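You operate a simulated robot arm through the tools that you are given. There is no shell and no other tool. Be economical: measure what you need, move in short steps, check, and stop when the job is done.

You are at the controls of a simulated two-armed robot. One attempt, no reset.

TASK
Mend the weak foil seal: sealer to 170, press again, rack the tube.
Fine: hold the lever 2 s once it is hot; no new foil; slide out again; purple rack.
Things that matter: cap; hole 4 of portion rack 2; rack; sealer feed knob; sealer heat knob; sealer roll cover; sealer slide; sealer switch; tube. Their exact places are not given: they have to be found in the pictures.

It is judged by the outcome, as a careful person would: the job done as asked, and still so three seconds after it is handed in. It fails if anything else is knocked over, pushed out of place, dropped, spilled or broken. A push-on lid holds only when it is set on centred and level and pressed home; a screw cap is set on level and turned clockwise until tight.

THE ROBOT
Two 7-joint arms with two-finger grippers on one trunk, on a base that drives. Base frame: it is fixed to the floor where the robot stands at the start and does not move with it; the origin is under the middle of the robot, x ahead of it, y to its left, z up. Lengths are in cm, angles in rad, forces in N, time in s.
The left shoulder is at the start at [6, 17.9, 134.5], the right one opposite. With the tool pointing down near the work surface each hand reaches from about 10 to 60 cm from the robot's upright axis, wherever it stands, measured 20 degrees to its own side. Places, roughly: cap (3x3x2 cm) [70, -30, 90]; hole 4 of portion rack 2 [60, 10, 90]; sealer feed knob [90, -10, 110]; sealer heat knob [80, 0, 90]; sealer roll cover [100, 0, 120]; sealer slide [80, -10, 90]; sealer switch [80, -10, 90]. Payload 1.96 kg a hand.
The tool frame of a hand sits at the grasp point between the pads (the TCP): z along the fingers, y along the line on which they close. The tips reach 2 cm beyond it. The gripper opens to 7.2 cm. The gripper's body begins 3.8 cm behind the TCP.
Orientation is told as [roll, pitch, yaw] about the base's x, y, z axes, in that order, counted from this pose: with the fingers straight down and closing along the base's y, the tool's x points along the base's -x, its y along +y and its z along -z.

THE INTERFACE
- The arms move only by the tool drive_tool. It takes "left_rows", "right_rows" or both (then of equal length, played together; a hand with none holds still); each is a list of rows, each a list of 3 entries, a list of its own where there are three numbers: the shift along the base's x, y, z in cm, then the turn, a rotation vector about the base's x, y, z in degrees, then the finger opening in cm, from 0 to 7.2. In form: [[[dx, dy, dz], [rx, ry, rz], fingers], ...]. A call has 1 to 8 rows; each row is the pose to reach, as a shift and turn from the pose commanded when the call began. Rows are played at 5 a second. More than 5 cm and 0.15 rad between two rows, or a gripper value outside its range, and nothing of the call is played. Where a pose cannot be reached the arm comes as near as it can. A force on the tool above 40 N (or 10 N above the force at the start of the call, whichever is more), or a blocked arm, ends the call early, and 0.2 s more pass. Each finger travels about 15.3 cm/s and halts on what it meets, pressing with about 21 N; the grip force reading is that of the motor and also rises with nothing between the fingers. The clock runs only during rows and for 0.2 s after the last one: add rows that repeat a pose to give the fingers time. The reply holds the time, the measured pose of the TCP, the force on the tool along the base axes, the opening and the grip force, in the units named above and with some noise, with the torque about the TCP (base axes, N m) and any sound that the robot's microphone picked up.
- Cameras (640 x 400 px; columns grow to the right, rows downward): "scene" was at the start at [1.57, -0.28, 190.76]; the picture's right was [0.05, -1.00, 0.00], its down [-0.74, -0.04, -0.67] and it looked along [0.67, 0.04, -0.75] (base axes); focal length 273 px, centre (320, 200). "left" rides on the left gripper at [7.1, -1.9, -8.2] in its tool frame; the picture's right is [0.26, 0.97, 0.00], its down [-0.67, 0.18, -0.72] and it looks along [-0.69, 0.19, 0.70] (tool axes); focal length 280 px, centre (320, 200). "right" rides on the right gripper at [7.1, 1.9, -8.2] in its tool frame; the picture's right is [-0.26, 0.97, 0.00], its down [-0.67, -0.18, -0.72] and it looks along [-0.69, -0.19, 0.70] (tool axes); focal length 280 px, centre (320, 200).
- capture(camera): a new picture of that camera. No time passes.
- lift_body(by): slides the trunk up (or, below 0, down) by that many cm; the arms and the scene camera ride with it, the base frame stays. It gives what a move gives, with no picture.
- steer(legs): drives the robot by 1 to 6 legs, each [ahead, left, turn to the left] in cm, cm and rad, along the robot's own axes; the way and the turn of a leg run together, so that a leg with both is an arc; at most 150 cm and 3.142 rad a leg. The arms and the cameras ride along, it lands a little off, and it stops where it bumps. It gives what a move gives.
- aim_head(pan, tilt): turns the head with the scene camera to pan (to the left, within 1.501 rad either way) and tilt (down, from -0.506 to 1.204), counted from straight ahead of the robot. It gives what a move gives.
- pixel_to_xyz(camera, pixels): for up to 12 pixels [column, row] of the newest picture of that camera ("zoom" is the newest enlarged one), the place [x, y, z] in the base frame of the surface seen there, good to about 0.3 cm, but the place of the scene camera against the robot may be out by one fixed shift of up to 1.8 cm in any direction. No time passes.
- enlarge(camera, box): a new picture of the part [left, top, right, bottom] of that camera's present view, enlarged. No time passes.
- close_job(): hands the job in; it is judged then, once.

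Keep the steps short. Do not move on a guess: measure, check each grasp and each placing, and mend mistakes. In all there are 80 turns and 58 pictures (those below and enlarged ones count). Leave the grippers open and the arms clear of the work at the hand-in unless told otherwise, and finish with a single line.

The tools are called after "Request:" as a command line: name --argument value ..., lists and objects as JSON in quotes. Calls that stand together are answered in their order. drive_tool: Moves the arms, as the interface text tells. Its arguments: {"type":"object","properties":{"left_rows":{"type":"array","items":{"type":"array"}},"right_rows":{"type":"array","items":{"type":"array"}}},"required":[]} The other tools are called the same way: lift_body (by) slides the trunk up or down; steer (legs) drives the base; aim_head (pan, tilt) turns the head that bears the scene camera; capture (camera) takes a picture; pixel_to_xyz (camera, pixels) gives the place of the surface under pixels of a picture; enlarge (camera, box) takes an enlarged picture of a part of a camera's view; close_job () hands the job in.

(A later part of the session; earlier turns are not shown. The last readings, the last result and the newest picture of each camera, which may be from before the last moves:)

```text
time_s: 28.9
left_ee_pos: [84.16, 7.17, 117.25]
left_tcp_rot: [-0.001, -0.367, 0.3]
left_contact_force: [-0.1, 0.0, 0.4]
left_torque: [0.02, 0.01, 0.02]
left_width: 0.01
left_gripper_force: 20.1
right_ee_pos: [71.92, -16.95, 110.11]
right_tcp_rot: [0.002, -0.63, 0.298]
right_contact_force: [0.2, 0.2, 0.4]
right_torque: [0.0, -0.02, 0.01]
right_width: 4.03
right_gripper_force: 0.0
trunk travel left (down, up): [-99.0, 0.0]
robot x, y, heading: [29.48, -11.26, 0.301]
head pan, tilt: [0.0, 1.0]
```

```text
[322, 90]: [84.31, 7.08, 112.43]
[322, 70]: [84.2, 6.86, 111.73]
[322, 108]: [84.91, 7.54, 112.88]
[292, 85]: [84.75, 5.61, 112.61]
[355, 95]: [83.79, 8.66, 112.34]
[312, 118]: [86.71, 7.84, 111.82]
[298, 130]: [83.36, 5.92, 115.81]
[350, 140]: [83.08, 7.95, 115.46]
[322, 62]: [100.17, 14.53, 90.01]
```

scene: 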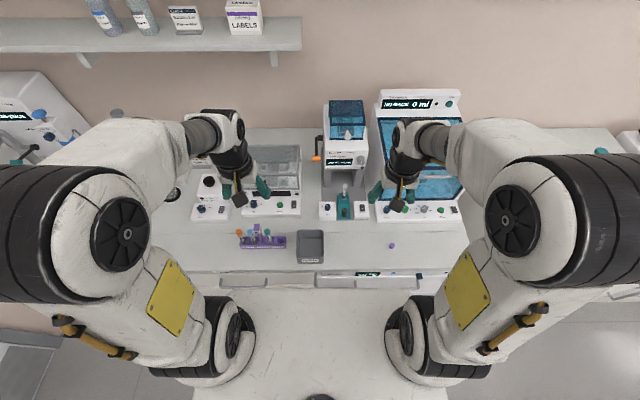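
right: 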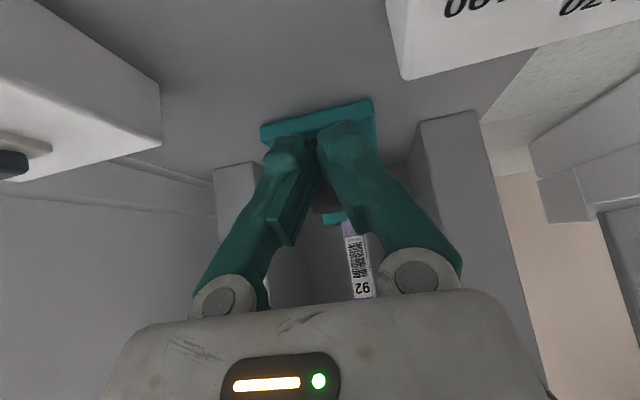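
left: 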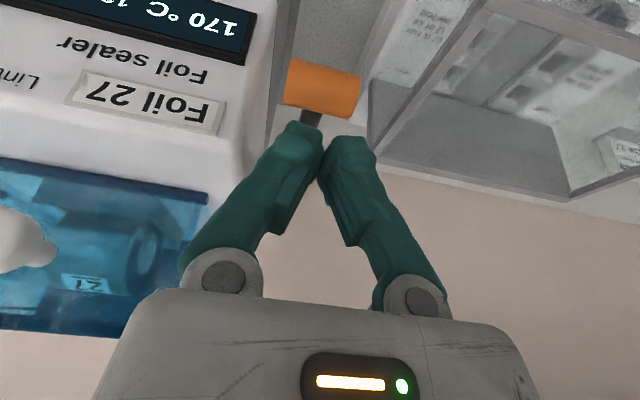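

Tip is centred over the knob. I press down slowly along the arc, watching the force.

Request:
drive_tool --left_rows '[[[0, 0, -1.2], [0, 0, 0], 0], [[0, 0, -2.2], [0, 0, 0], 0], [[0, 0, -3.1], [0, 0, 0], 0], [[0, 0, -4], [0, 0, 0], 0], [[0.1, 0.03, -4.9], [0, 0, 0], 0], [[0.2, 0.06, -5.7], [0, 0, 0], 0], [[0.35, 0.11, -6.4], [0, 0, 0], 0], [[0.6, 0.2, -7.2], [0, 0, 0], 0]]'

Request:
capture --camera "left"

```text
time_s: 30.7
left_ee_pos: [84.63, 7.41, 109.75]
left_tcp_rot: [0.001, -0.368, 0.297]
left_contact_force: [-2.2, -0.4, 3.0]
left_torque: [0.01, 0.05, 0.04]
left_width: 0.61
left_gripper_force: 29.6
right_ee_pos: [71.81, -16.96, 110.17]
right_tcp_rot: [-0.002, -0.629, 0.298]
right_contact_force: [0.6, -0.2, -0.1]
right_torque: [0.01, -0.01, 0.01]
right_width: 4.02
right_gripper_force: 0.0
trunk travel left (down, up): [-99.0, 0.0]
robot x, y, heading: [29.62, -11.2, 0.291]
head pan, tilt: [0.0, 1.0]
```

```text
25 pictures are left
```

left: 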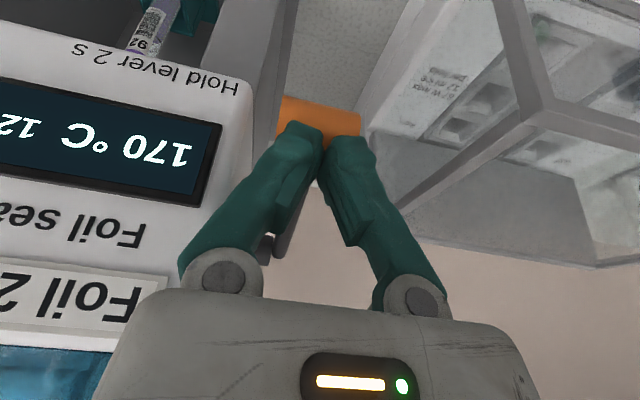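

Request:
pixel_to_xyz --camera "left" --pixels '[[320, 110], [320, 100], [290, 115], [350, 125], [300, 135], [345, 145], [270, 250], [270, 238]]'

```text
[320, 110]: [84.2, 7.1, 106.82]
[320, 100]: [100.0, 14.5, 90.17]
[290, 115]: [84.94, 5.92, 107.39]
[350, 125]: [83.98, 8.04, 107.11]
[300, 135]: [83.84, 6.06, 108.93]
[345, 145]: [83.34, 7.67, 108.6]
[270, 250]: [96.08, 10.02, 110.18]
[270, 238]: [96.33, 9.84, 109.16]
```

The lever follows: knob down to z ~107 from 112.8, with a light 3 N. I press further along the arc.

Request:
drive_tool --left_rows '[[[0.3, 0.1, -0.8], [0, 0, 0], 0], [[0.65, 0.2, -1.6], [0, 0, 0], 0], [[1.0, 0.31, -2.4], [0, 0, 0], 0], [[1.4, 0.43, -3.1], [0, 0, 0], 0], [[1.85, 0.57, -3.8], [0, 0, 0], 0], [[2.3, 0.71, -4.4], [0, 0, 0], 0]]'

Request:
capture --camera "left"

```text
time_s: 31.5
left_ee_pos: [84.84, 7.42, 107.94]
left_tcp_rot: [0.002, -0.366, 0.293]
left_contact_force: [-26.8, -5.8, 17.2]
left_torque: [0.06, -1.64, -0.8]
left_width: 0.6
left_gripper_force: 29.7
right_ee_pos: [71.14, -17.0, 110.26]
right_tcp_rot: [-0.003, -0.638, 0.299]
right_contact_force: [-1.1, 0.3, -0.1]
right_torque: [0.0, 0.01, -0.01]
right_width: 4.0
right_gripper_force: 0.0
trunk travel left (down, up): [-99.0, 0.0]
robot x, y, heading: [29.82, -11.48, 0.303]
head pan, tilt: [0.0, 1.0]
stopped in row 4 (left hand): the force on the tool passed its limit at 45 N (the readings are from after the stop); the commanded pose is now the measured one
```

```text
24 pictures are left
```

left: 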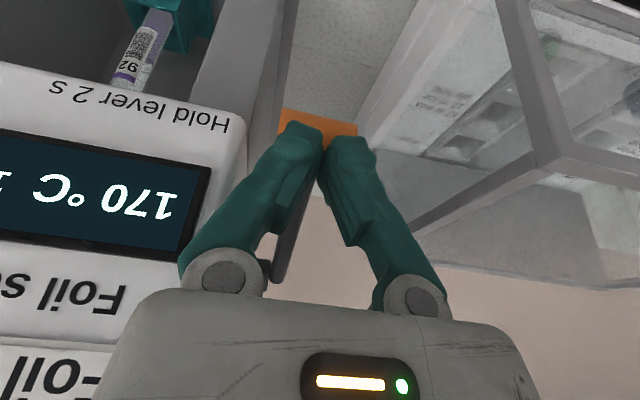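

Request:
pixel_to_xyz --camera "left" --pixels '[[320, 122], [320, 112], [285, 120], [352, 128], [340, 127], [300, 130], [290, 245], [275, 275], [268, 255], [160, 50]]'

Request:
enlarge --camera "scene" --box '[270, 90, 400, 230]'

```text
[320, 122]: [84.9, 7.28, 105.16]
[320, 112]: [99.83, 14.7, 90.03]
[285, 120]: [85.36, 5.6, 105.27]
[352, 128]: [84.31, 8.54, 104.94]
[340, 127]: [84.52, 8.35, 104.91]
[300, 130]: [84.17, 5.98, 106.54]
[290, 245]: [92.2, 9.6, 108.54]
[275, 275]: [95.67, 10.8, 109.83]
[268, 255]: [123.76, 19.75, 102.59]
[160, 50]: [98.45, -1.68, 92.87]
```

```text
2.86 times, centred on (335, 160) of scene
```

zoom: 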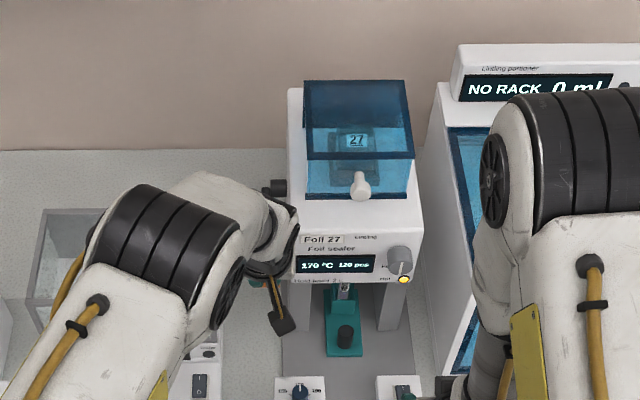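

Knob now at z ~105 (about 7.5 cm down). The load is mostly fore-aft, so I ease back slightly and press straight down to see whether this is the stop.

Request:
drive_tool --left_rows '[[[-0.3, -0.1, 0], [0, 0, 0], 0], [[-0.3, -0.1, -0.5], [0, 0, 0], 0], [[-0.3, -0.1, -1.0], [0, 0, 0], 0], [[-0.2, -0.06, -1.5], [0, 0, 0], 0], [[0, 0, -2], [0, 0, 0], 0], [[0.2, 0.06, -2.5], [0, 0, 0], 0]]'

```text
time_s: 32.9
left_ee_pos: [84.66, 7.32, 105.55]
left_tcp_rot: [0.003, -0.361, 0.293]
left_contact_force: [-25.9, -8.4, 13.8]
left_torque: [0.16, -1.53, -0.71]
left_width: 0.02
left_gripper_force: 29.6
right_ee_pos: [71.08, -17.06, 110.34]
right_tcp_rot: [-0.002, -0.637, 0.299]
right_contact_force: [0.4, 0.2, -0.3]
right_torque: [-0.04, 0.02, 0.0]
right_width: 3.99
right_gripper_force: 0.1
trunk travel left (down, up): [-99.0, 0.0]
robot x, y, heading: [29.34, -11.18, 0.299]
head pan, tilt: [0.0, 1.0]
stopped in row 6 (left hand): the force on the tool passed its limit at 48 N (the readings are from after the stop); the commanded pose is now the measured one
```

Request:
capture --camera "left"

Request:
pixel_to_xyz --camera "left" --pixels '[[320, 122], [320, 130], [285, 120], [352, 128], [300, 138], [345, 145]]'

```text
22 pictures are left
```

left: 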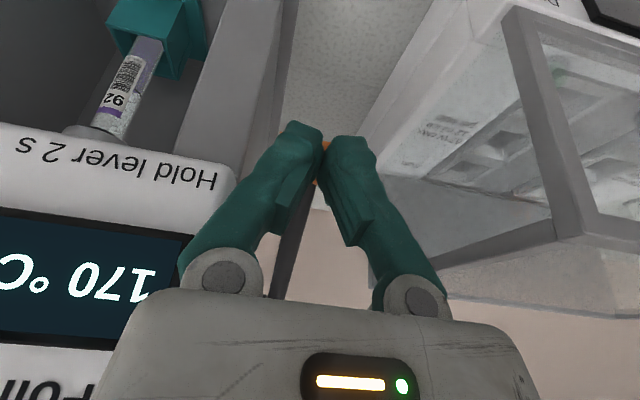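

```text
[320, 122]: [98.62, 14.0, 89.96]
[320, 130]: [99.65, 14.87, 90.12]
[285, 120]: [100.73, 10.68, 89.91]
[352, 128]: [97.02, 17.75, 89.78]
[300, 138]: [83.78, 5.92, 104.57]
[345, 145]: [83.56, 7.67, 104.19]
```

The fingertips have slid to the near side of the knob (orange now behind them). I ease back, rise 5 cm, and look at where the lever stands.

Request:
drive_tool --left_rows '[[[-0.8, -0.25, 0], [0, 0, 0], 0], [[-1.2, -0.4, 2], [0, 0, 0], 0], [[-1.2, -0.4, 5], [0, 0, 0], 0], [[-0.5, -0.15, 6], [0, 0, 0], 0]]'

Request:
capture --camera "left"

```text
time_s: 33.9
left_ee_pos: [85.08, 7.3, 111.27]
left_tcp_rot: [0.0, -0.36, 0.293]
left_contact_force: [-0.9, -0.5, 2.7]
left_torque: [0.01, 0.0, -0.01]
left_width: 0.59
left_gripper_force: 29.4
right_ee_pos: [71.94, -16.86, 109.96]
right_tcp_rot: [0.0, -0.628, 0.3]
right_contact_force: [-0.1, -0.1, 0.5]
right_torque: [-0.01, -0.04, -0.02]
right_width: 4.0
right_gripper_force: 0.1
trunk travel left (down, up): [-99.0, 0.0]
robot x, y, heading: [29.91, -11.39, 0.299]
head pan, tilt: [0.0, 1.0]
```

```text
21 pictures are left
```

left: 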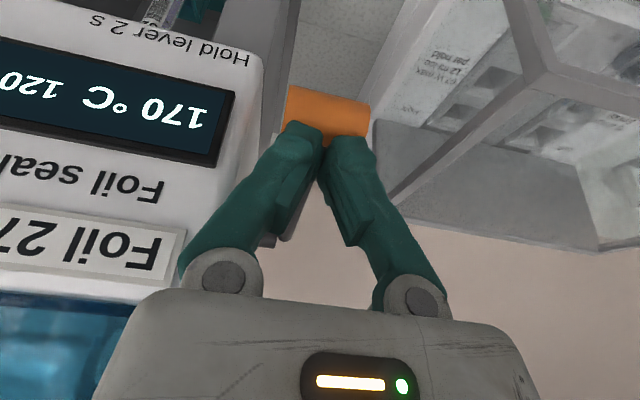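

Request:
pixel_to_xyz --camera "left" --pixels '[[328, 95], [328, 105], [328, 115], [328, 125], [292, 110], [365, 125], [300, 140], [345, 150]]'

```text
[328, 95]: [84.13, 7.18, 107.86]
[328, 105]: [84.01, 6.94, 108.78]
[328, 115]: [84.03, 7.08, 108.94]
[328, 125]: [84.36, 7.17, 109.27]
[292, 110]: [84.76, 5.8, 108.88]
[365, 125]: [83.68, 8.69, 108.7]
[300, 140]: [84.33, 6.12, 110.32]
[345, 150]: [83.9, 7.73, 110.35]
```

The lever springs back up (light spring, ~3 N). Its arc has a radius of about 12.5 cm around a pivot at z ~110.3. I press again following that arc, tilting the hand more as the lever drops so the tip stays square on it.

Request:
drive_tool --left_rows '[[[0, 0, -1.15], [0.6, -1.9, 0], 0], [[0, 0, -2.44], [1.3, -4.3, 0], 0], [[0.14, 0.04, -3.48], [2.5, -8, 0], 0], [[0.42, 0.13, -4.51], [3.7, -11.8, 0], 0], [[0.8, 0.25, -5.5], [4.7, -15.3, 0], 0], [[1.22, 0.38, -6.43], [5.7, -18.5, 0], 0], [[1.78, 0.55, -7.4], [6.9, -22.3, 0], 0], [[2.39, 0.74, -8.27], [8.1, -26.2, 0], 0]]'

Request:
capture --camera "left"

```text
time_s: 35.7
left_ee_pos: [87.01, 8.02, 103.24]
left_tcp_rot: [0.005, -0.844, 0.292]
left_contact_force: [-10.9, -2.0, 12.7]
left_torque: [0.0, 0.04, 0.04]
left_width: 0.58
left_gripper_force: 29.6
right_ee_pos: [71.42, -17.04, 110.18]
right_tcp_rot: [0.002, -0.633, 0.298]
right_contact_force: [0.5, 1.1, 0.1]
right_torque: [0.03, 0.02, -0.01]
right_width: 3.98
right_gripper_force: 0.0
trunk travel left (down, up): [-99.0, 0.0]
robot x, y, heading: [29.2, -11.69, 0.3]
head pan, tilt: [0.0, 1.0]
```

```text
20 pictures are left
```

left: 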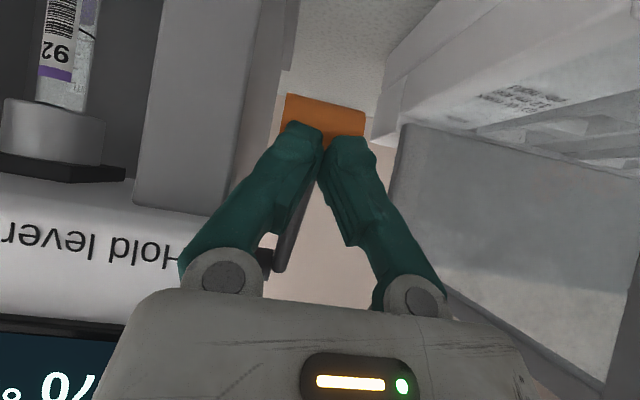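

The grey press head has come down onto the tube's top, with about 17 N on the tip. I push 0.6 cm further along the arc and hold.

Request:
drive_tool --left_rows '[[[0.42, 0.13, -0.4], [0.7, -2.3, 0], 0], [[0.42, 0.13, -0.4], [0.7, -2.3, 0], 0], [[0.42, 0.13, -0.4], [0.7, -2.3, 0], 0], [[0.42, 0.13, -0.4], [0.7, -2.3, 0], 0]]'

Request:
capture --camera "left"

```text
time_s: 36.0
left_ee_pos: [87.21, 8.17, 103.07]
left_tcp_rot: [0.004, -0.857, 0.293]
left_contact_force: [-21.7, -4.2, 21.7]
left_torque: [0.11, 0.2, -0.03]
left_width: 0.62
left_gripper_force: 29.0
right_ee_pos: [71.29, -17.04, 110.24]
right_tcp_rot: [0.001, -0.636, 0.298]
right_contact_force: [0.6, -1.2, -1.1]
right_torque: [-0.01, -0.04, 0.0]
right_width: 4.0
right_gripper_force: 0.0
trunk travel left (down, up): [-99.0, 0.0]
robot x, y, heading: [29.16, -11.61, 0.297]
head pan, tilt: [0.0, 1.0]
stopped in row 1 (left hand): the force on the tool passed its limit at 41 N (the readings are from after the stop); the commanded pose is now the measured one
```

```text
19 pictures are left
```

left: 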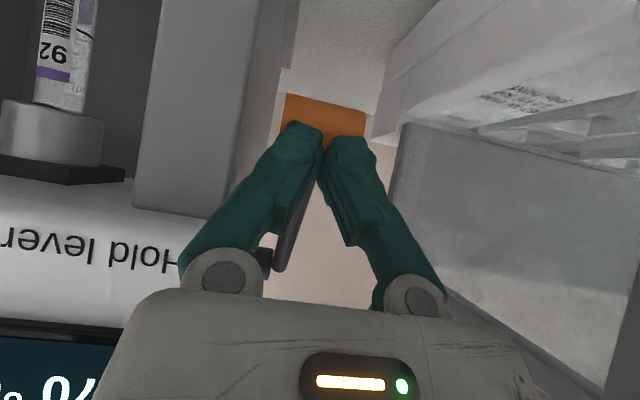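

That's the hard stop. I hold here.

Request:
drive_tool --left_rows '[[[0.07, 0.02, -0.07], [0, 0, 0], 0], [[0.07, 0.02, -0.07], [0, 0, 0], 0], [[0.07, 0.02, -0.07], [0, 0, 0], 0], [[0.07, 0.02, -0.07], [0, 0, 0], 0], [[0.07, 0.02, -0.07], [0, 0, 0], 0], [[0.07, 0.02, -0.07], [0, 0, 0], 0], [[0.07, 0.02, -0.07], [0, 0, 0], 0], [[0.07, 0.02, -0.07], [0, 0, 0], 0]]'

```text
time_s: 37.8
left_ee_pos: [87.07, 8.13, 103.12]
left_tcp_rot: [0.007, -0.86, 0.292]
left_contact_force: [-14.3, -1.6, 32.8]
left_torque: [0.12, -0.05, 0.04]
left_width: 0.61
left_gripper_force: 29.7
right_ee_pos: [71.23, -17.1, 110.3]
right_tcp_rot: [0.001, -0.635, 0.299]
right_contact_force: [0.0, -0.5, -0.3]
right_torque: [-0.02, 0.0, -0.01]
right_width: 3.99
right_gripper_force: 0.0
trunk travel left (down, up): [-99.0, 0.0]
robot x, y, heading: [29.71, -11.48, 0.3]
head pan, tilt: [0.0, 1.0]
```

Held firmly past 2 s. I hold 0.2 s more, then let the lever rise back along its arc.

Request:
drive_tool --left_rows '[[[0, 0, 0], [0, 0, 0], 0], [[-0.6, -0.2, 0.9], [-1.2, 4, 0], 0], [[-1.2, -0.4, 1.9], [-2.5, 8, 0], 0], [[-1.7, -0.55, 3.2], [-3.7, 12, 0], 0], [[-2, -0.62, 4.8], [-5, 16.2, 0], 0], [[-2.2, -0.68, 6.6], [-6.6, 21.5, 0], 0], [[-2.2, -0.68, 9], [-8, 26.2, 0], 0], [[-2.2, -0.68, 12.5], [-8, 26.2, 0], 0]]'

Request:
capture --camera "left"

```text
time_s: 39.6
left_ee_pos: [85.34, 7.59, 115.66]
left_tcp_rot: [0.007, -0.372, 0.293]
left_contact_force: [-0.5, -0.8, 0.0]
left_torque: [-0.02, 0.04, -0.03]
left_width: 0.0
left_gripper_force: 29.4
right_ee_pos: [71.86, -16.92, 110.09]
right_tcp_rot: [-0.002, -0.63, 0.299]
right_contact_force: [-0.1, 0.3, 0.8]
right_torque: [-0.04, 0.0, -0.03]
right_width: 4.01
right_gripper_force: 0.1
trunk travel left (down, up): [-99.0, 0.0]
robot x, y, heading: [29.56, -11.17, 0.297]
head pan, tilt: [0.0, 1.0]
```

```text
18 pictures are left
```

left: 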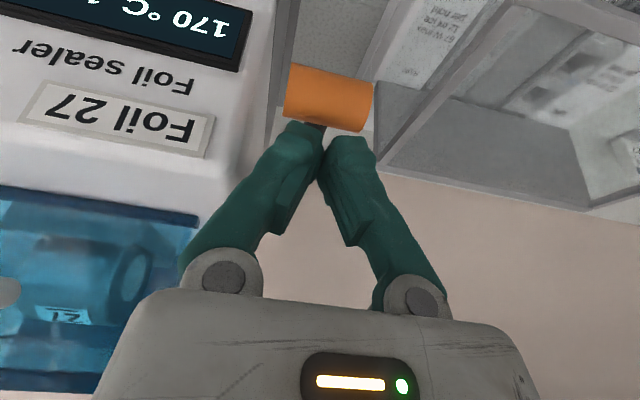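

Lever is back up. I withdraw the left hand up and back, while the right hand goes to the slot in front of the slide handle (now about 12 cm in).

Request:
drive_tool --left_rows '[[[0, 0, 4], [0, 0, 0], 0], [[-2, 0.8, 8], [0, 0, 0], 0], [[-6, 2, 10.5], [0, 0, 0], 1], [[-10, 3.3, 12.5], [0, 0, 0], 3], [[-14, 4.6, 14.5], [0, 0, 0], 4], [[-14, 4.6, 14.5], [0, 0, 0], 4]]' --right_rows '[[[2, 3.6, -2], [0, 0, 0], 4.2], [[4, 7.2, -4], [0, 0, 0], 4.2], [[5.6, 10.2, -6], [0, 0, 0], 4.2], [[5.6, 10.2, -10.5], [0, 0, 0], 4.2], [[5.6, 10.2, -14.8], [0, 0, 0], 4.2], [[5.6, 10.2, -14.8], [0, 0, 0], 4.2]]'

Request:
capture --camera "right"

```text
time_s: 41.0
left_ee_pos: [71.32, 12.02, 129.77]
left_tcp_rot: [0.005, -0.375, 0.294]
left_contact_force: [-0.5, -0.8, 0.2]
left_torque: [-0.03, 0.0, 0.0]
left_width: 3.99
left_gripper_force: 0.1
right_ee_pos: [77.47, -6.45, 95.38]
right_tcp_rot: [0.002, -0.633, 0.298]
right_contact_force: [-3.9, -2.0, 20.8]
right_torque: [0.54, 0.24, -0.03]
right_width: 4.1
right_gripper_force: 0.1
trunk travel left (down, up): [-99.0, 0.0]
robot x, y, heading: [29.33, -11.36, 0.3]
head pan, tilt: [0.0, 1.0]
```

```text
17 pictures are left
```

right: 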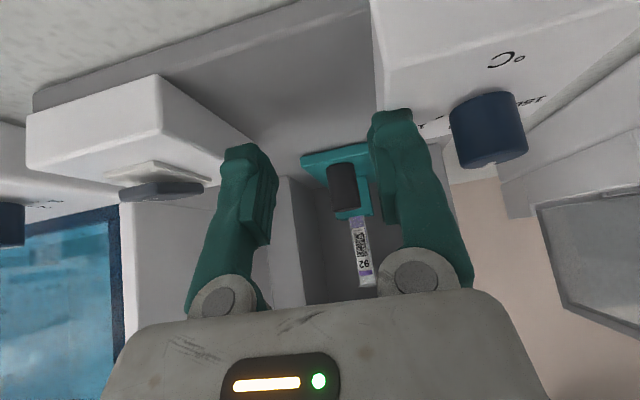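

The outer finger is resting on the heat panel's edge (20 N). I lift 0.6 cm, narrow the opening, and measure the handle.

Request:
drive_tool --right_rows '[[[0, 0, 0.6], [0, 0, 0], 3.4], [[0.07, -0.24, 0.6], [0, 0, 0], 3.4]]'

Request:
pixel_to_xyz --camera "right" --pixels '[[343, 205], [343, 190], [332, 205], [355, 203], [343, 210], [360, 245], [340, 160]]'

```text
time_s: 41.6
left_ee_pos: [71.48, 11.98, 129.61]
left_tcp_rot: [0.006, -0.377, 0.294]
left_contact_force: [0.8, 0.1, -0.6]
left_torque: [0.0, -0.04, -0.02]
left_width: 4.01
left_gripper_force: 0.2
right_ee_pos: [77.34, -7.04, 95.86]
right_tcp_rot: [-0.001, -0.63, 0.298]
right_contact_force: [0.0, 0.2, -0.7]
right_torque: [0.0, 0.04, 0.03]
right_width: 3.39
right_gripper_force: 0.1
trunk travel left (down, up): [-99.0, 0.0]
robot x, y, heading: [29.13, -11.28, 0.299]
head pan, tilt: [0.0, 1.0]
```

```text
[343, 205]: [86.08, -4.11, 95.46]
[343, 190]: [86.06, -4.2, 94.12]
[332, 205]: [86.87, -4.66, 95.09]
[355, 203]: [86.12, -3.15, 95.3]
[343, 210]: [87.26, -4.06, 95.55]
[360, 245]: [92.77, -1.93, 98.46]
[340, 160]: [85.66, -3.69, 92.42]
```

Handle centre is [87.2,-3.8]. I move forward 10.4 cm straddling it, lower slightly, then close fully.

Request:
drive_tool --right_rows '[[[2.4, 0.8, -0.2], [0, 0, 0], 3.4], [[4.9, 1.6, -0.2], [0, 0, 0], 3.4], [[7.4, 2.4, -0.3], [0, 0, 0], 3.4], [[9.9, 3.2, -0.5], [0, 0, 0], 3.4], [[9.9, 3.2, -0.9], [0, 0, 0], 3.4], [[9.9, 3.2, -0.9], [0, 0, 0], 0], [[9.9, 3.2, -0.9], [0, 0, 0], 0], [[9.9, 3.2, -0.9], [0, 0, 0], 0]]'

Request:
capture --camera "right"

```text
time_s: 43.4
left_ee_pos: [71.6, 12.4, 129.65]
left_tcp_rot: [0.0, -0.372, 0.295]
left_contact_force: [0.3, -0.5, 0.7]
left_torque: [0.02, 0.01, -0.01]
left_width: 3.99
left_gripper_force: 0.1
right_ee_pos: [87.25, -3.7, 94.78]
right_tcp_rot: [-0.002, -0.628, 0.3]
right_contact_force: [-3.1, 10.6, -5.6]
right_torque: [0.17, 0.17, 0.08]
right_width: 1.9
right_gripper_force: 39.7
trunk travel left (down, up): [-99.0, 0.0]
robot x, y, heading: [29.76, -11.53, 0.303]
head pan, tilt: [0.0, 1.0]
```

```text
16 pictures are left
```

right: 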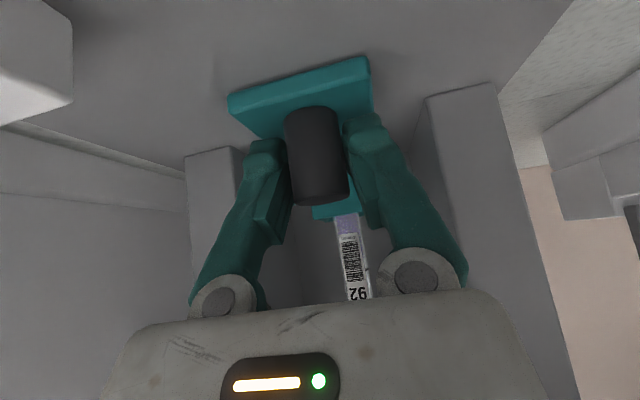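

Held firmly, 40 N grip. I pull the slide straight out, 12 cm.

Request:
drive_tool --right_rows '[[[-1.43, -0.44, 0], [0, 0, 0], 0], [[-2.87, -0.89, 0], [0, 0, 0], 0], [[-4.3, -1.33, 0], [0, 0, 0], 0], [[-5.73, -1.77, 0], [0, 0, 0], 0], [[-7.17, -2.22, 0], [0, 0, 0], 0], [[-8.6, -2.66, 0], [0, 0, 0], 0], [[-10.04, -3.1, 0.2], [0, 0, 0], 0], [[-10.9, -3.4, 0.3], [0, 0, 0], 0]]'

Request:
capture --camera "right"

```text
time_s: 45.2
left_ee_pos: [71.67, 12.3, 129.66]
left_tcp_rot: [0.003, -0.372, 0.292]
left_contact_force: [-0.5, -0.7, 0.0]
left_torque: [0.01, -0.02, -0.03]
left_width: 4.02
left_gripper_force: 0.1
right_ee_pos: [76.68, -7.06, 95.14]
right_tcp_rot: [-0.001, -0.627, 0.3]
right_contact_force: [-1.5, 9.6, -26.7]
right_torque: [-0.04, 0.19, -0.02]
right_width: 1.79
right_gripper_force: 39.2
trunk travel left (down, up): [-99.0, 0.0]
robot x, y, heading: [29.19, -11.17, 0.296]
head pan, tilt: [0.0, 1.0]
```

```text
15 pictures are left
```

right: 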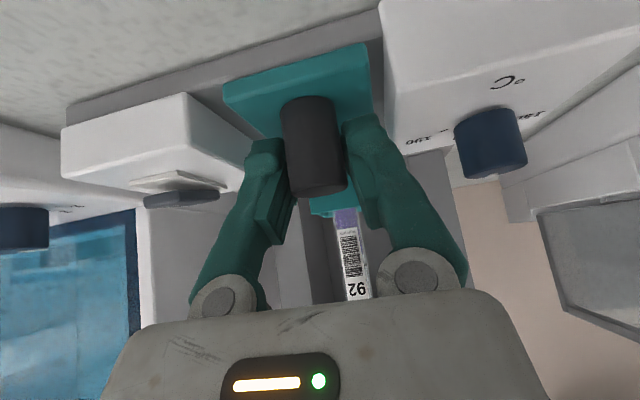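

The slide looks to be back where it was. I remove the upward load and pull 0.5 cm more to seat it against the outer stop, then release.

Request:
drive_tool --right_rows '[[[-0.25, -0.08, -0.3], [0, 0, 0], 0], [[-0.5, -0.15, -0.3], [0, 0, 0], 0], [[-0.5, -0.15, -0.3], [0, 0, 0], 0], [[-0.3, -0.1, -0.3], [0, 0, 0], 2.6], [[-0.3, -0.1, -0.2], [0, 0, 0], 3.6], [[-0.3, -0.1, 0], [0, 0, 0], 3.6]]'

Request:
pixel_to_xyz --camera "right" --pixels '[[315, 188], [312, 150]]'

```text
time_s: 46.6
left_ee_pos: [71.46, 12.1, 129.65]
left_tcp_rot: [0.002, -0.374, 0.292]
left_contact_force: [-0.4, -0.6, -0.7]
left_torque: [0.0, -0.02, -0.03]
left_width: 4.01
left_gripper_force: 0.1
right_ee_pos: [76.11, -7.41, 95.26]
right_tcp_rot: [0.001, -0.628, 0.3]
right_contact_force: [0.0, -0.4, -0.8]
right_torque: [-0.02, 0.02, 0.02]
right_width: 3.6
right_gripper_force: 0.1
trunk travel left (down, up): [-99.0, 0.0]
robot x, y, heading: [29.38, -11.7, 0.298]
head pan, tilt: [0.0, 1.0]
```

```text
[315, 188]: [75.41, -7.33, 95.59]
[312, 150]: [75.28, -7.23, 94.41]
```

Slide is out and released. Next the right hand rises and stages behind the tube at 20° tilt. The left hand moves out of the way.

Request:
drive_tool --left_rows '[[[-3, 3, 1], [0, 0, 0], 4], [[-6, 6, 2], [0, 0, 0], 4], [[-9, 9, 3], [0, 0, 0], 4], [[-12, 12, 4], [0, 0, 0], 4], [[-15, 15, 5], [0, 0, 0], 4]]' --right_rows '[[[0, 0, 3], [0, 0, 0], 3.6], [[0, 0, 5], [-1.6, 5.1, 0], 3.6], [[0.5, 0.2, 5], [-3.2, 10.2, 0], 3.6], [[1.4, 0.6, 5], [-4.7, 15.3, 0], 3.6], [[1.6, 0.8, 4.9], [-4.7, 15.3, 0], 3.6]]'

Request:
capture --camera "right"

```text
time_s: 47.8
left_ee_pos: [56.4, 27.19, 134.77]
left_tcp_rot: [0.004, -0.377, 0.294]
left_contact_force: [-1.1, 0.1, -0.5]
left_torque: [-0.05, -0.01, -0.02]
left_width: 4.0
left_gripper_force: 0.1
right_ee_pos: [77.67, -6.38, 100.24]
right_tcp_rot: [-0.003, -0.351, 0.298]
right_contact_force: [-0.3, 0.5, 0.0]
right_torque: [0.0, 0.0, -0.03]
right_width: 3.58
right_gripper_force: 0.1
trunk travel left (down, up): [-99.0, 0.0]
robot x, y, heading: [29.07, -11.54, 0.296]
head pan, tilt: [0.0, 1.0]
```

```text
14 pictures are left
```

right: 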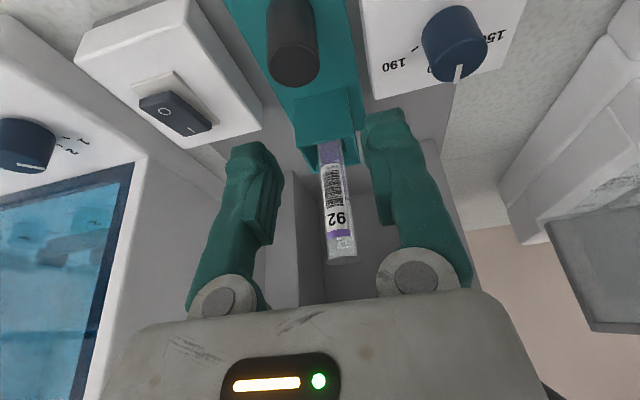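

Request:
pixel_to_xyz --camera "right" --pixels '[[340, 245], [340, 220], [332, 190], [325, 225], [352, 225], [340, 260], [318, 115], [335, 140], [325, 160], [334, 160], [338, 200]]'

Request:
enlarge --camera "right" --box '[270, 90, 400, 280]'

```text
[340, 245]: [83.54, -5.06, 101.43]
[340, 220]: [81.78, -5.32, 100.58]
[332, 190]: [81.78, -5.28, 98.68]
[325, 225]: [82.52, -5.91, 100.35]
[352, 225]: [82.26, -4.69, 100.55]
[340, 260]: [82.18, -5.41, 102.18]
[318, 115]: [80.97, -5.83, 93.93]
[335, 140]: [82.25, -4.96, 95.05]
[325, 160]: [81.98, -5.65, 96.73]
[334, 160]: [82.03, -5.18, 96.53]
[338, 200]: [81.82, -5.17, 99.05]
```

```text
2.11 times, centred on (335, 185) of right
```

zoom: 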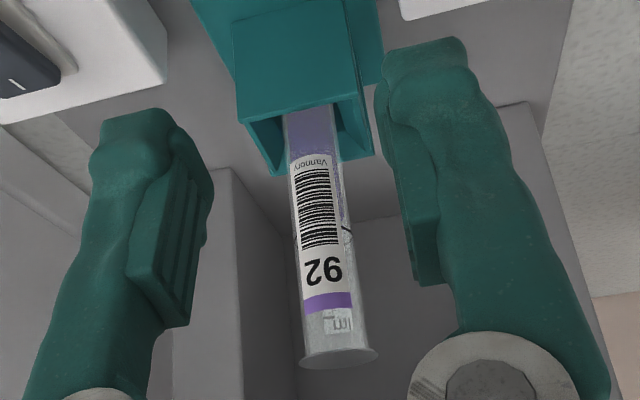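

Tube centre is [82.4,-5.05], rim z ~102.4. I move in 4.9 cm straddling it, and close gently.

Request:
drive_tool --right_rows '[[[1.6, 0.45, -0.2], [0, 0, 0], 3.6], [[3.2, 0.9, -0.3], [0, 0, 0], 3.6], [[4.72, 1.32, -0.3], [0, 0, 0], 3.6], [[4.72, 1.32, -0.3], [0, 0, 0], 3.6], [[4.72, 1.32, -0.3], [0, 0, 0], 0.7], [[4.72, 1.32, -0.3], [0, 0, 0], 0.7], [[4.72, 1.32, -0.3], [0, 0, 0], 0.7]]'

Request:
capture --camera "right"

```text
time_s: 49.4
left_ee_pos: [56.51, 27.03, 134.77]
left_tcp_rot: [0.004, -0.372, 0.294]
left_contact_force: [-1.2, 0.1, 0.2]
left_torque: [0.04, 0.02, 0.02]
left_width: 4.0
left_gripper_force: 0.0
right_ee_pos: [82.55, -5.11, 99.79]
right_tcp_rot: [-0.001, -0.351, 0.298]
right_contact_force: [0.1, -0.4, 0.7]
right_torque: [0.0, -0.02, 0.02]
right_width: 1.25
right_gripper_force: 21.2
trunk travel left (down, up): [-99.0, 0.0]
robot x, y, heading: [29.24, -11.56, 0.297]
head pan, tilt: [0.0, 1.0]
```

```text
12 pictures are left
```

right: 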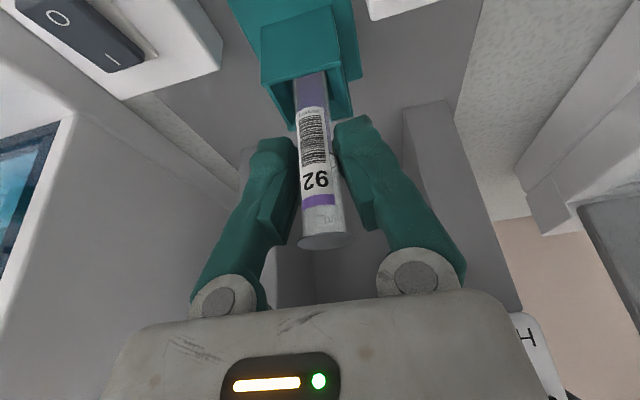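

Tube gripped (1.25 cm, 21 N). I lift it straight up slowly, then back and up.

Request:
drive_tool --right_rows '[[[0, 0, 1.5], [0, 0, 0], 0.7], [[0, 0, 3], [0, 0, 0], 0.7], [[0, 0, 4.5], [0, 0, 0], 0.7], [[0, 0, 6], [0, 0, 0], 0.7], [[0, 0, 7.5], [0, 0, 0], 0.7], [[-2, -0.6, 9], [0, 0, 0], 0.7], [[-5, -1.5, 11], [0, 0, 0], 0.7], [[-8.5, -2.6, 13], [0, 0, 0], 0.7]]'

Request:
capture --camera "right"

```text
time_s: 51.2
left_ee_pos: [56.4, 27.22, 134.84]
left_tcp_rot: [0.002, -0.376, 0.294]
left_contact_force: [0.0, -0.1, 0.0]
left_torque: [-0.02, -0.03, -0.01]
left_width: 4.01
left_gripper_force: 0.1
right_ee_pos: [73.67, -7.95, 113.03]
right_tcp_rot: [0.0, -0.351, 0.299]
right_contact_force: [-0.7, 0.1, -0.8]
right_torque: [0.01, -0.03, 0.03]
right_width: 1.23
right_gripper_force: 21.1
trunk travel left (down, up): [-99.0, 0.0]
robot x, y, heading: [29.5, -11.98, 0.301]
head pan, tilt: [0.0, 1.0]
```

```text
11 pictures are left
```

right: 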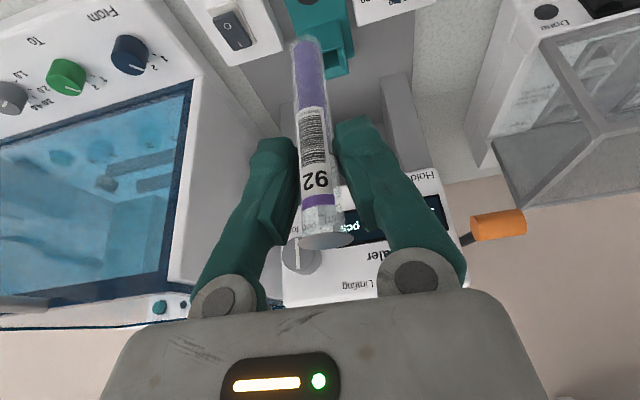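

Held securely. I measure the tube's length, then drive left 12 cm so the right hand faces the purple rack.

Request:
pixel_to_xyz --camera "right" --pixels '[[306, 44], [308, 60], [315, 200], [325, 232]]'

Request:
steer --legs '[[0, 12, 0]]'

```text
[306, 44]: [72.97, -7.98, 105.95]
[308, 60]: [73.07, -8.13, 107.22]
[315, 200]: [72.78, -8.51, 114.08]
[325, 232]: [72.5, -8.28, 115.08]
```

```text
time_s: 52.4
left_ee_pos: [53.1, 38.21, 134.76]
left_tcp_rot: [0.007, -0.375, 0.293]
left_contact_force: [-0.8, 0.5, -0.7]
left_torque: [-0.02, -0.01, 0.02]
left_width: 4.02
left_gripper_force: 0.1
right_ee_pos: [70.43, 3.04, 112.87]
right_tcp_rot: [0.001, -0.351, 0.299]
right_contact_force: [-0.3, -0.3, -0.2]
right_torque: [-0.02, -0.02, -0.04]
right_width: 1.24
right_gripper_force: 21.1
trunk travel left (down, up): [-99.0, 0.0]
robot x, y, heading: [25.89, 0.21, 0.303]
head pan, tilt: [0.0, 1.0]
```

The tube's bottom is 7.4 cm below the grasp point. I turn the hand 90° (so it leans away from the neighbouring tubes) while moving toward the rack, staying high.

Request:
drive_tool --right_rows '[[[-1.2, 0.9, 0.5], [0, 0, 8.2], 0.7], [[-2.4, 1.8, 1], [0, 0, 16.4], 0.7], [[-3.6, 2.7, 1], [0, 0, 24.6], 0.7], [[-4.8, 3.6, 1], [0, 0, 32.8], 0.7], [[-6, 4.5, 1], [0, 0, 41], 0.7], [[-7.2, 5.4, 1], [0, 0, 49.2], 0.7], [[-8.4, 6.3, 1], [0, 0, 57.4], 0.7], [[-9.5, 7, 1], [0, 0, 65.6], 0.7]]'

Request:
drive_tool --right_rows '[[[0, 0, 0], [0, 0, 8.2], 0.7], [[0, 0, 0], [0, 0, 16.4], 0.7], [[0, 0, 0], [0, 0, 24.4], 0.7], [[0, 0, 0], [0, 0, 24.4], 0.7]]'

Request:
capture --camera "right"

```text
time_s: 54.2
left_ee_pos: [53.13, 38.4, 134.65]
left_tcp_rot: [0.004, -0.374, 0.293]
left_contact_force: [-0.1, 0.7, 0.0]
left_torque: [-0.01, 0.03, -0.02]
left_width: 4.01
left_gripper_force: 0.1
right_ee_pos: [60.84, 10.39, 113.88]
right_tcp_rot: [-0.001, -0.351, 1.447]
right_contact_force: [0.7, -0.1, 0.0]
right_torque: [0.05, -0.01, -0.03]
right_width: 1.22
right_gripper_force: 20.6
trunk travel left (down, up): [-99.0, 0.0]
robot x, y, heading: [25.97, -0.19, 0.302]
head pan, tilt: [0.0, 1.0]
```

```text
time_s: 55.2
left_ee_pos: [53.03, 38.47, 134.78]
left_tcp_rot: [0.003, -0.373, 0.295]
left_contact_force: [-0.7, -0.1, 0.3]
left_torque: [0.03, 0.0, 0.03]
left_width: 4.01
left_gripper_force: 0.1
right_ee_pos: [60.88, 10.49, 113.93]
right_tcp_rot: [0.0, -0.351, 1.871]
right_contact_force: [0.1, -0.2, 0.4]
right_torque: [-0.02, 0.01, 0.0]
right_width: 1.23
right_gripper_force: 21.2
trunk travel left (down, up): [-99.0, 0.0]
robot x, y, heading: [25.91, -0.0, 0.3]
head pan, tilt: [0.0, 1.0]
```

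```text
10 pictures are left
```

right: 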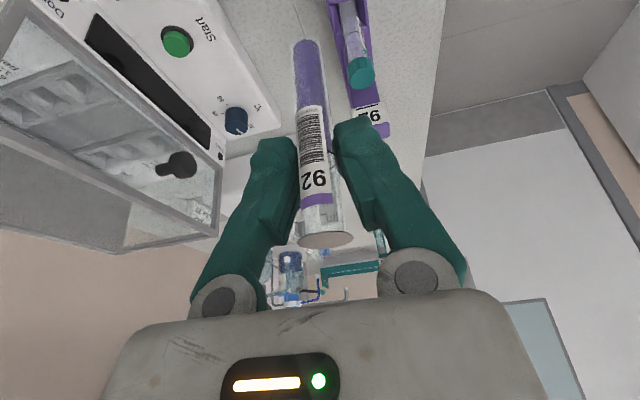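

Request:
pixel_to_xyz --camera "right" --pixels '[[361, 74], [354, 30], [350, 8], [333, 5], [362, 5], [340, 40], [375, 100], [370, 118], [348, 4]]'

Request:
enlarge --camera "right" --box '[270, 0, 420, 130]'

```text
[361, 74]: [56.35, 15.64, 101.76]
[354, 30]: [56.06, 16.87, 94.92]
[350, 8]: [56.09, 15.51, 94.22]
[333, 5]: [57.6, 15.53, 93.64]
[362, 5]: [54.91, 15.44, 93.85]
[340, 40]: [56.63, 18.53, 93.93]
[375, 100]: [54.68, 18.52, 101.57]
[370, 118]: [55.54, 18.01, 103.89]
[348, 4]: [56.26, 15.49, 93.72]
```

```text
3.08 times, centred on (345, 65) of right
```

zoom: 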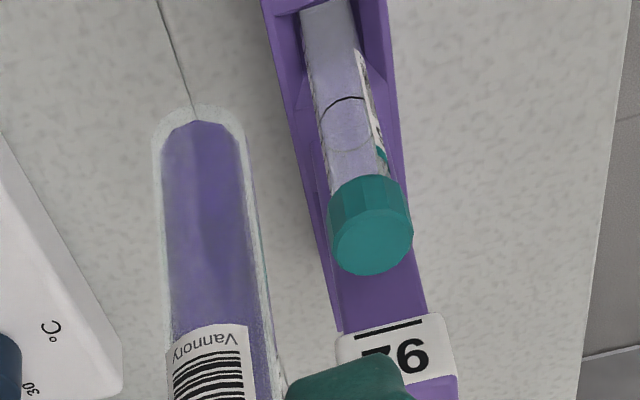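

Cap of tube 3 at [56.4,15.6]. Hole 4 is out of view, so I back the hand 8 cm along the rack's line to see it.

Request:
drive_tool --right_rows '[[[1.2, -3.8, 0], [0, 0, 0], 0.7], [[2.4, -7.6, 0], [0, 0, 0], 0.7], [[2.4, -7.6, 0], [0, 0, 0], 0.7]]'

Request:
enlarge --camera "right" --box '[270, 0, 420, 130]'

Request:
pixel_to_xyz --camera "zoom" --pixels '[[320, 100], [320, 150], [320, 50], [350, 100], [290, 100]]'

```text
time_s: 56.0
left_ee_pos: [52.94, 38.71, 134.75]
left_tcp_rot: [0.003, -0.373, 0.294]
left_contact_force: [0.3, 0.0, 0.4]
left_torque: [0.0, -0.02, -0.01]
left_width: 4.02
left_gripper_force: 0.0
right_ee_pos: [63.2, 2.92, 114.04]
right_tcp_rot: [0.0, -0.35, 1.871]
right_contact_force: [-0.1, 0.0, 0.3]
right_torque: [0.01, 0.01, 0.0]
right_width: 1.22
right_gripper_force: 21.0
trunk travel left (down, up): [-99.0, 0.0]
robot x, y, heading: [25.75, 0.08, 0.297]
head pan, tilt: [0.0, 1.0]
```

```text
3.08 times, centred on (345, 65) of right
```

zoom: 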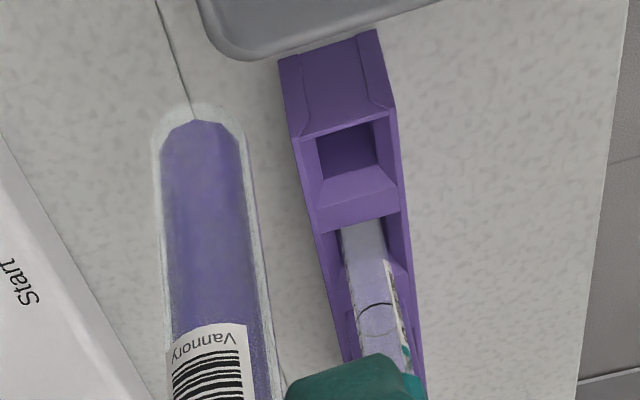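

```text
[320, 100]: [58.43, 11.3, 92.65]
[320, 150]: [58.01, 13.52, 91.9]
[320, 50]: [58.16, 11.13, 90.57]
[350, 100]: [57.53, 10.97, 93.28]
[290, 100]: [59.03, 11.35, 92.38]
```

Request:
pixel_to_xyz --camera "zoom" --pixels '[[345, 126], [347, 145], [350, 160], [355, 180], [357, 190], [357, 205], [357, 213], [312, 155], [325, 155], [370, 150], [383, 150], [370, 240]]'

```text
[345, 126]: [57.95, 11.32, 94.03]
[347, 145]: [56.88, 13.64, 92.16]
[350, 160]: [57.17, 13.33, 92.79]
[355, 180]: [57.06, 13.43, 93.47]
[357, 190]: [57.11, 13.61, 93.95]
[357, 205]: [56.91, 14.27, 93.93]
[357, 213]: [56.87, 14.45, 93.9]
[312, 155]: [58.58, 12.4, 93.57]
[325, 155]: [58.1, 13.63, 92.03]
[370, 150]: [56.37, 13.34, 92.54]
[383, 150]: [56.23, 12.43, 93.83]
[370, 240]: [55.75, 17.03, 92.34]
```

Hole 4's centre is [57.45,12.45], top z 93.95. I check the tube's own axis against the hand.

Request:
pixel_to_xyz --camera "zoom" --pixels '[[198, 113], [200, 135], [200, 180], [208, 300], [165, 180], [240, 180]]'

```text
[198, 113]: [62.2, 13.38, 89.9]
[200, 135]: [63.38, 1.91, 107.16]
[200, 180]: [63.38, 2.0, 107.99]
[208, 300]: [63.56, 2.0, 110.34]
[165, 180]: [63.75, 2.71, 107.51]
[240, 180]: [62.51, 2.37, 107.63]
```

Tube axis sits about 0.33 cm off the hand's centre along the rack line, so I aim for [57.4,12.78]. I move over at height, then lower until the tube's bottom is ~1.5 cm above the rack.

Request:
drive_tool --right_rows '[[[-2, 3.3, 0], [0, 0, 0], 0.7], [[-4, 6.6, 0], [0, 0, 0], 0.7], [[-5.8, 9.86, 0], [0, 0, 0], 0.7], [[-5.8, 9.86, -4], [0, 0, 0], 0.7], [[-5.8, 9.86, -8], [0, 0, 0], 0.7], [[-5.8, 9.86, -11], [0, 0, 0], 0.7], [[-5.8, 9.86, -11], [0, 0, 0], 0.7]]'

Request:
capture --camera "right"

```text
time_s: 57.6
left_ee_pos: [52.99, 38.43, 134.72]
left_tcp_rot: [0.004, -0.374, 0.293]
left_contact_force: [-0.3, -0.1, 0.6]
left_torque: [-0.01, -0.02, 0.0]
left_width: 3.99
left_gripper_force: 0.0
right_ee_pos: [57.43, 12.63, 102.98]
right_tcp_rot: [-0.001, -0.352, 1.87]
right_contact_force: [-0.5, -0.2, -0.3]
right_torque: [0.01, 0.03, -0.01]
right_width: 1.26
right_gripper_force: 21.1
trunk travel left (down, up): [-99.0, 0.0]
robot x, y, heading: [26.27, 0.01, 0.299]
head pan, tilt: [0.0, 1.0]
```

```text
7 pictures are left
```

right: 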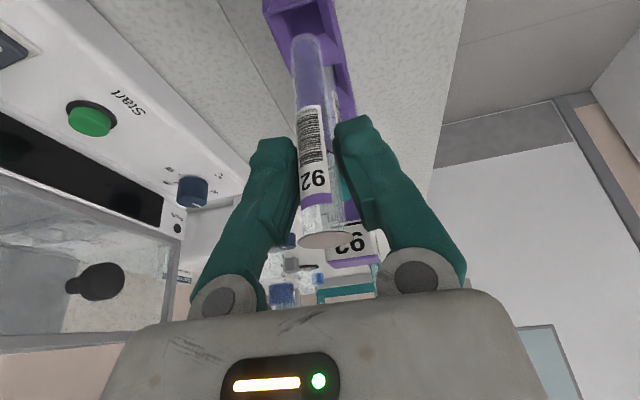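

Request:
enlarge --camera "right" --box '[240, 0, 380, 90]'

Request:
pixel_to_xyz --camera "right" --pixels '[[306, 42], [307, 60], [294, 60], [321, 60], [300, 10], [288, 25], [335, 20], [272, 15], [320, 15]]'

```text
4.44 times, centred on (310, 45) of right
```

zoom: 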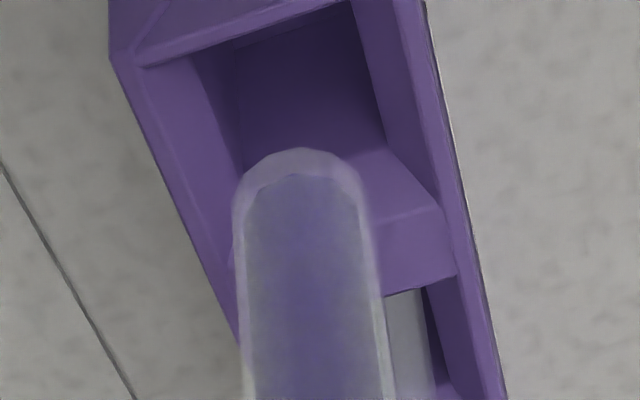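

```text
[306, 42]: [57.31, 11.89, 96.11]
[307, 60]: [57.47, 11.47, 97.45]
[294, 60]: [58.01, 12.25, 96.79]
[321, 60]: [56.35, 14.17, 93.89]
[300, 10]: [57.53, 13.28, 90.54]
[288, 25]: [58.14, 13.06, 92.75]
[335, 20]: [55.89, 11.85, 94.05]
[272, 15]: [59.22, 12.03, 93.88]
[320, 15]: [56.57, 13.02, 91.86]
```

The tube should shift about 0.3 cm along the rack line to be centred. I do that and lower 3.8 cm slowly into the hole.

Request:
drive_tool --right_rows '[[[0.04, 0.28, 0], [0, 0, 0], 0.7], [[0.04, 0.28, -0.8], [0, 0, 0], 0.7], [[0.04, 0.28, -1.6], [0, 0, 0], 0.7], [[0.04, 0.28, -2.4], [0, 0, 0], 0.7], [[0.04, 0.28, -3.1], [0, 0, 0], 0.7], [[0.04, 0.28, -3.8], [0, 0, 0], 0.7]]'

Request:
capture --camera "right"

```text
time_s: 59.0
left_ee_pos: [53.03, 38.52, 134.79]
left_tcp_rot: [0.005, -0.373, 0.294]
left_contact_force: [-0.3, -0.3, 0.4]
left_torque: [0.01, 0.0, -0.02]
left_width: 4.02
left_gripper_force: 0.0
right_ee_pos: [57.56, 13.05, 99.11]
right_tcp_rot: [0.001, -0.352, 1.87]
right_contact_force: [0.9, -0.4, 0.3]
right_torque: [0.0, 0.01, 0.02]
right_width: 1.36
right_gripper_force: 21.5
trunk travel left (down, up): [-99.0, 0.0]
robot x, y, heading: [26.05, 0.15, 0.303]
head pan, tilt: [0.0, 1.0]
```

```text
5 pictures are left
```

right: 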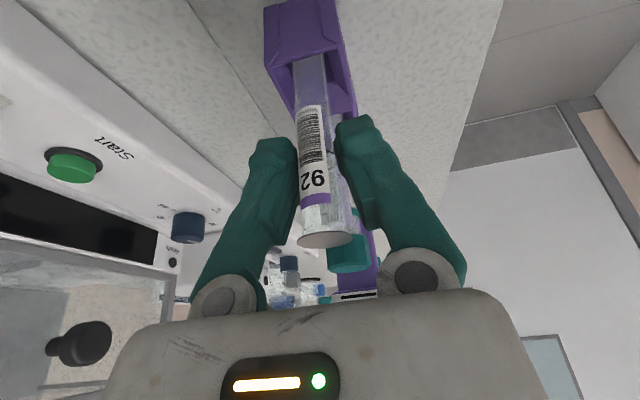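

The tube is in hole 4 with no load. I lower in small steps until it touches bottom.

Request:
drive_tool --right_rows '[[[0, 0, -0.3], [0, 0, 0], 0.7], [[0, 0, -0.6], [0, 0, 0], 0.7], [[0, 0, -0.8], [0, 0, 0], 0.7], [[0, 0, -0.8], [0, 0, 0], 0.7]]'

```text
time_s: 60.0
left_ee_pos: [53.01, 38.5, 134.79]
left_tcp_rot: [0.004, -0.374, 0.295]
left_contact_force: [-0.3, -0.2, 0.3]
left_torque: [0.01, -0.02, -0.01]
left_width: 4.0
left_gripper_force: 0.1
right_ee_pos: [57.52, 12.94, 98.39]
right_tcp_rot: [-0.001, -0.35, 1.869]
right_contact_force: [-0.8, 0.6, -0.5]
right_torque: [-0.01, -0.01, 0.0]
right_width: 1.34
right_gripper_force: 21.3
trunk travel left (down, up): [-99.0, 0.0]
robot x, y, heading: [26.08, -0.14, 0.3]
head pan, tilt: [0.0, 1.0]
```

Request:
drive_tool --right_rows '[[[0, 0, -0.2], [0, 0, 0], 0.7], [[0, 0, -0.4], [0, 0, 0], 0.7], [[0, 0, -0.6], [0, 0, 0], 0.7], [[0, 0, -0.6], [0, 0, 0], 0.7]]'

```text
time_s: 61.0
left_ee_pos: [52.87, 38.34, 134.78]
left_tcp_rot: [0.004, -0.375, 0.295]
left_contact_force: [-0.3, 0.5, -0.2]
left_torque: [0.0, -0.01, 0.03]
left_width: 3.99
left_gripper_force: 0.1
right_ee_pos: [57.51, 12.99, 97.6]
right_tcp_rot: [-0.002, -0.351, 1.871]
right_contact_force: [0.3, 2.2, 20.7]
right_torque: [0.23, 0.0, -0.06]
right_width: 1.35
right_gripper_force: 21.1
trunk travel left (down, up): [-99.0, 0.0]
robot x, y, heading: [25.83, -0.33, 0.3]
head pan, tilt: [0.0, 1.0]
```

Bottomed (20 N up). I ease off 0.2 cm, open, and withdraw along the fingers' axis (up and to the right).

Request:
drive_tool --right_rows '[[[0, 0, 0.25], [0, 0, 0], 0.8], [[0, 0, 0.25], [0, 0, 0], 2], [[0, 0, 0.25], [0, 0, 0], 4], [[0, 0, 0.25], [0, 0, 0], 4.5], [[0.2, -0.65, 2], [0, 0, 0], 4.5], [[0.6, -2, 5.5], [0, 0, 0], 4.5], [[1.2, -3.8, 9.5], [0, 0, 0], 4.5], [[1.8, -5.8, 13.5], [0, 0, 0], 5]]'

Request:
capture --camera "right"

```text
time_s: 62.8
left_ee_pos: [53.07, 38.3, 134.89]
left_tcp_rot: [0.005, -0.375, 0.293]
left_contact_force: [0.1, -0.3, -0.8]
left_torque: [0.02, -0.04, 0.02]
left_width: 3.97
left_gripper_force: 0.0
right_ee_pos: [59.3, 7.12, 111.09]
right_tcp_rot: [-0.001, -0.35, 1.869]
right_contact_force: [0.5, -1.2, -0.1]
right_torque: [0.0, -0.03, -0.02]
right_width: 5.02
right_gripper_force: 0.0
trunk travel left (down, up): [-99.0, 0.0]
robot x, y, heading: [25.77, 0.31, 0.301]
head pan, tilt: [0.0, 1.0]
```

```text
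4 pictures are left
```

right: 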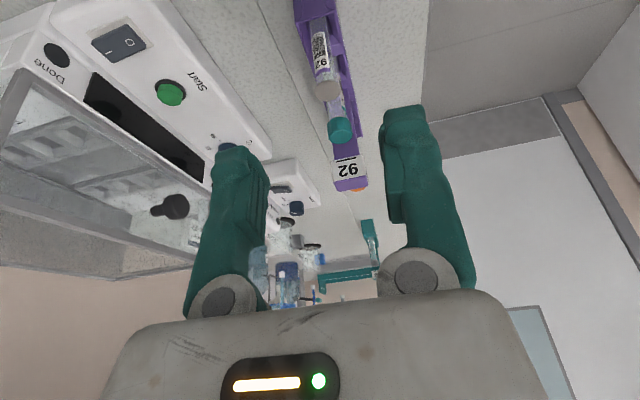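

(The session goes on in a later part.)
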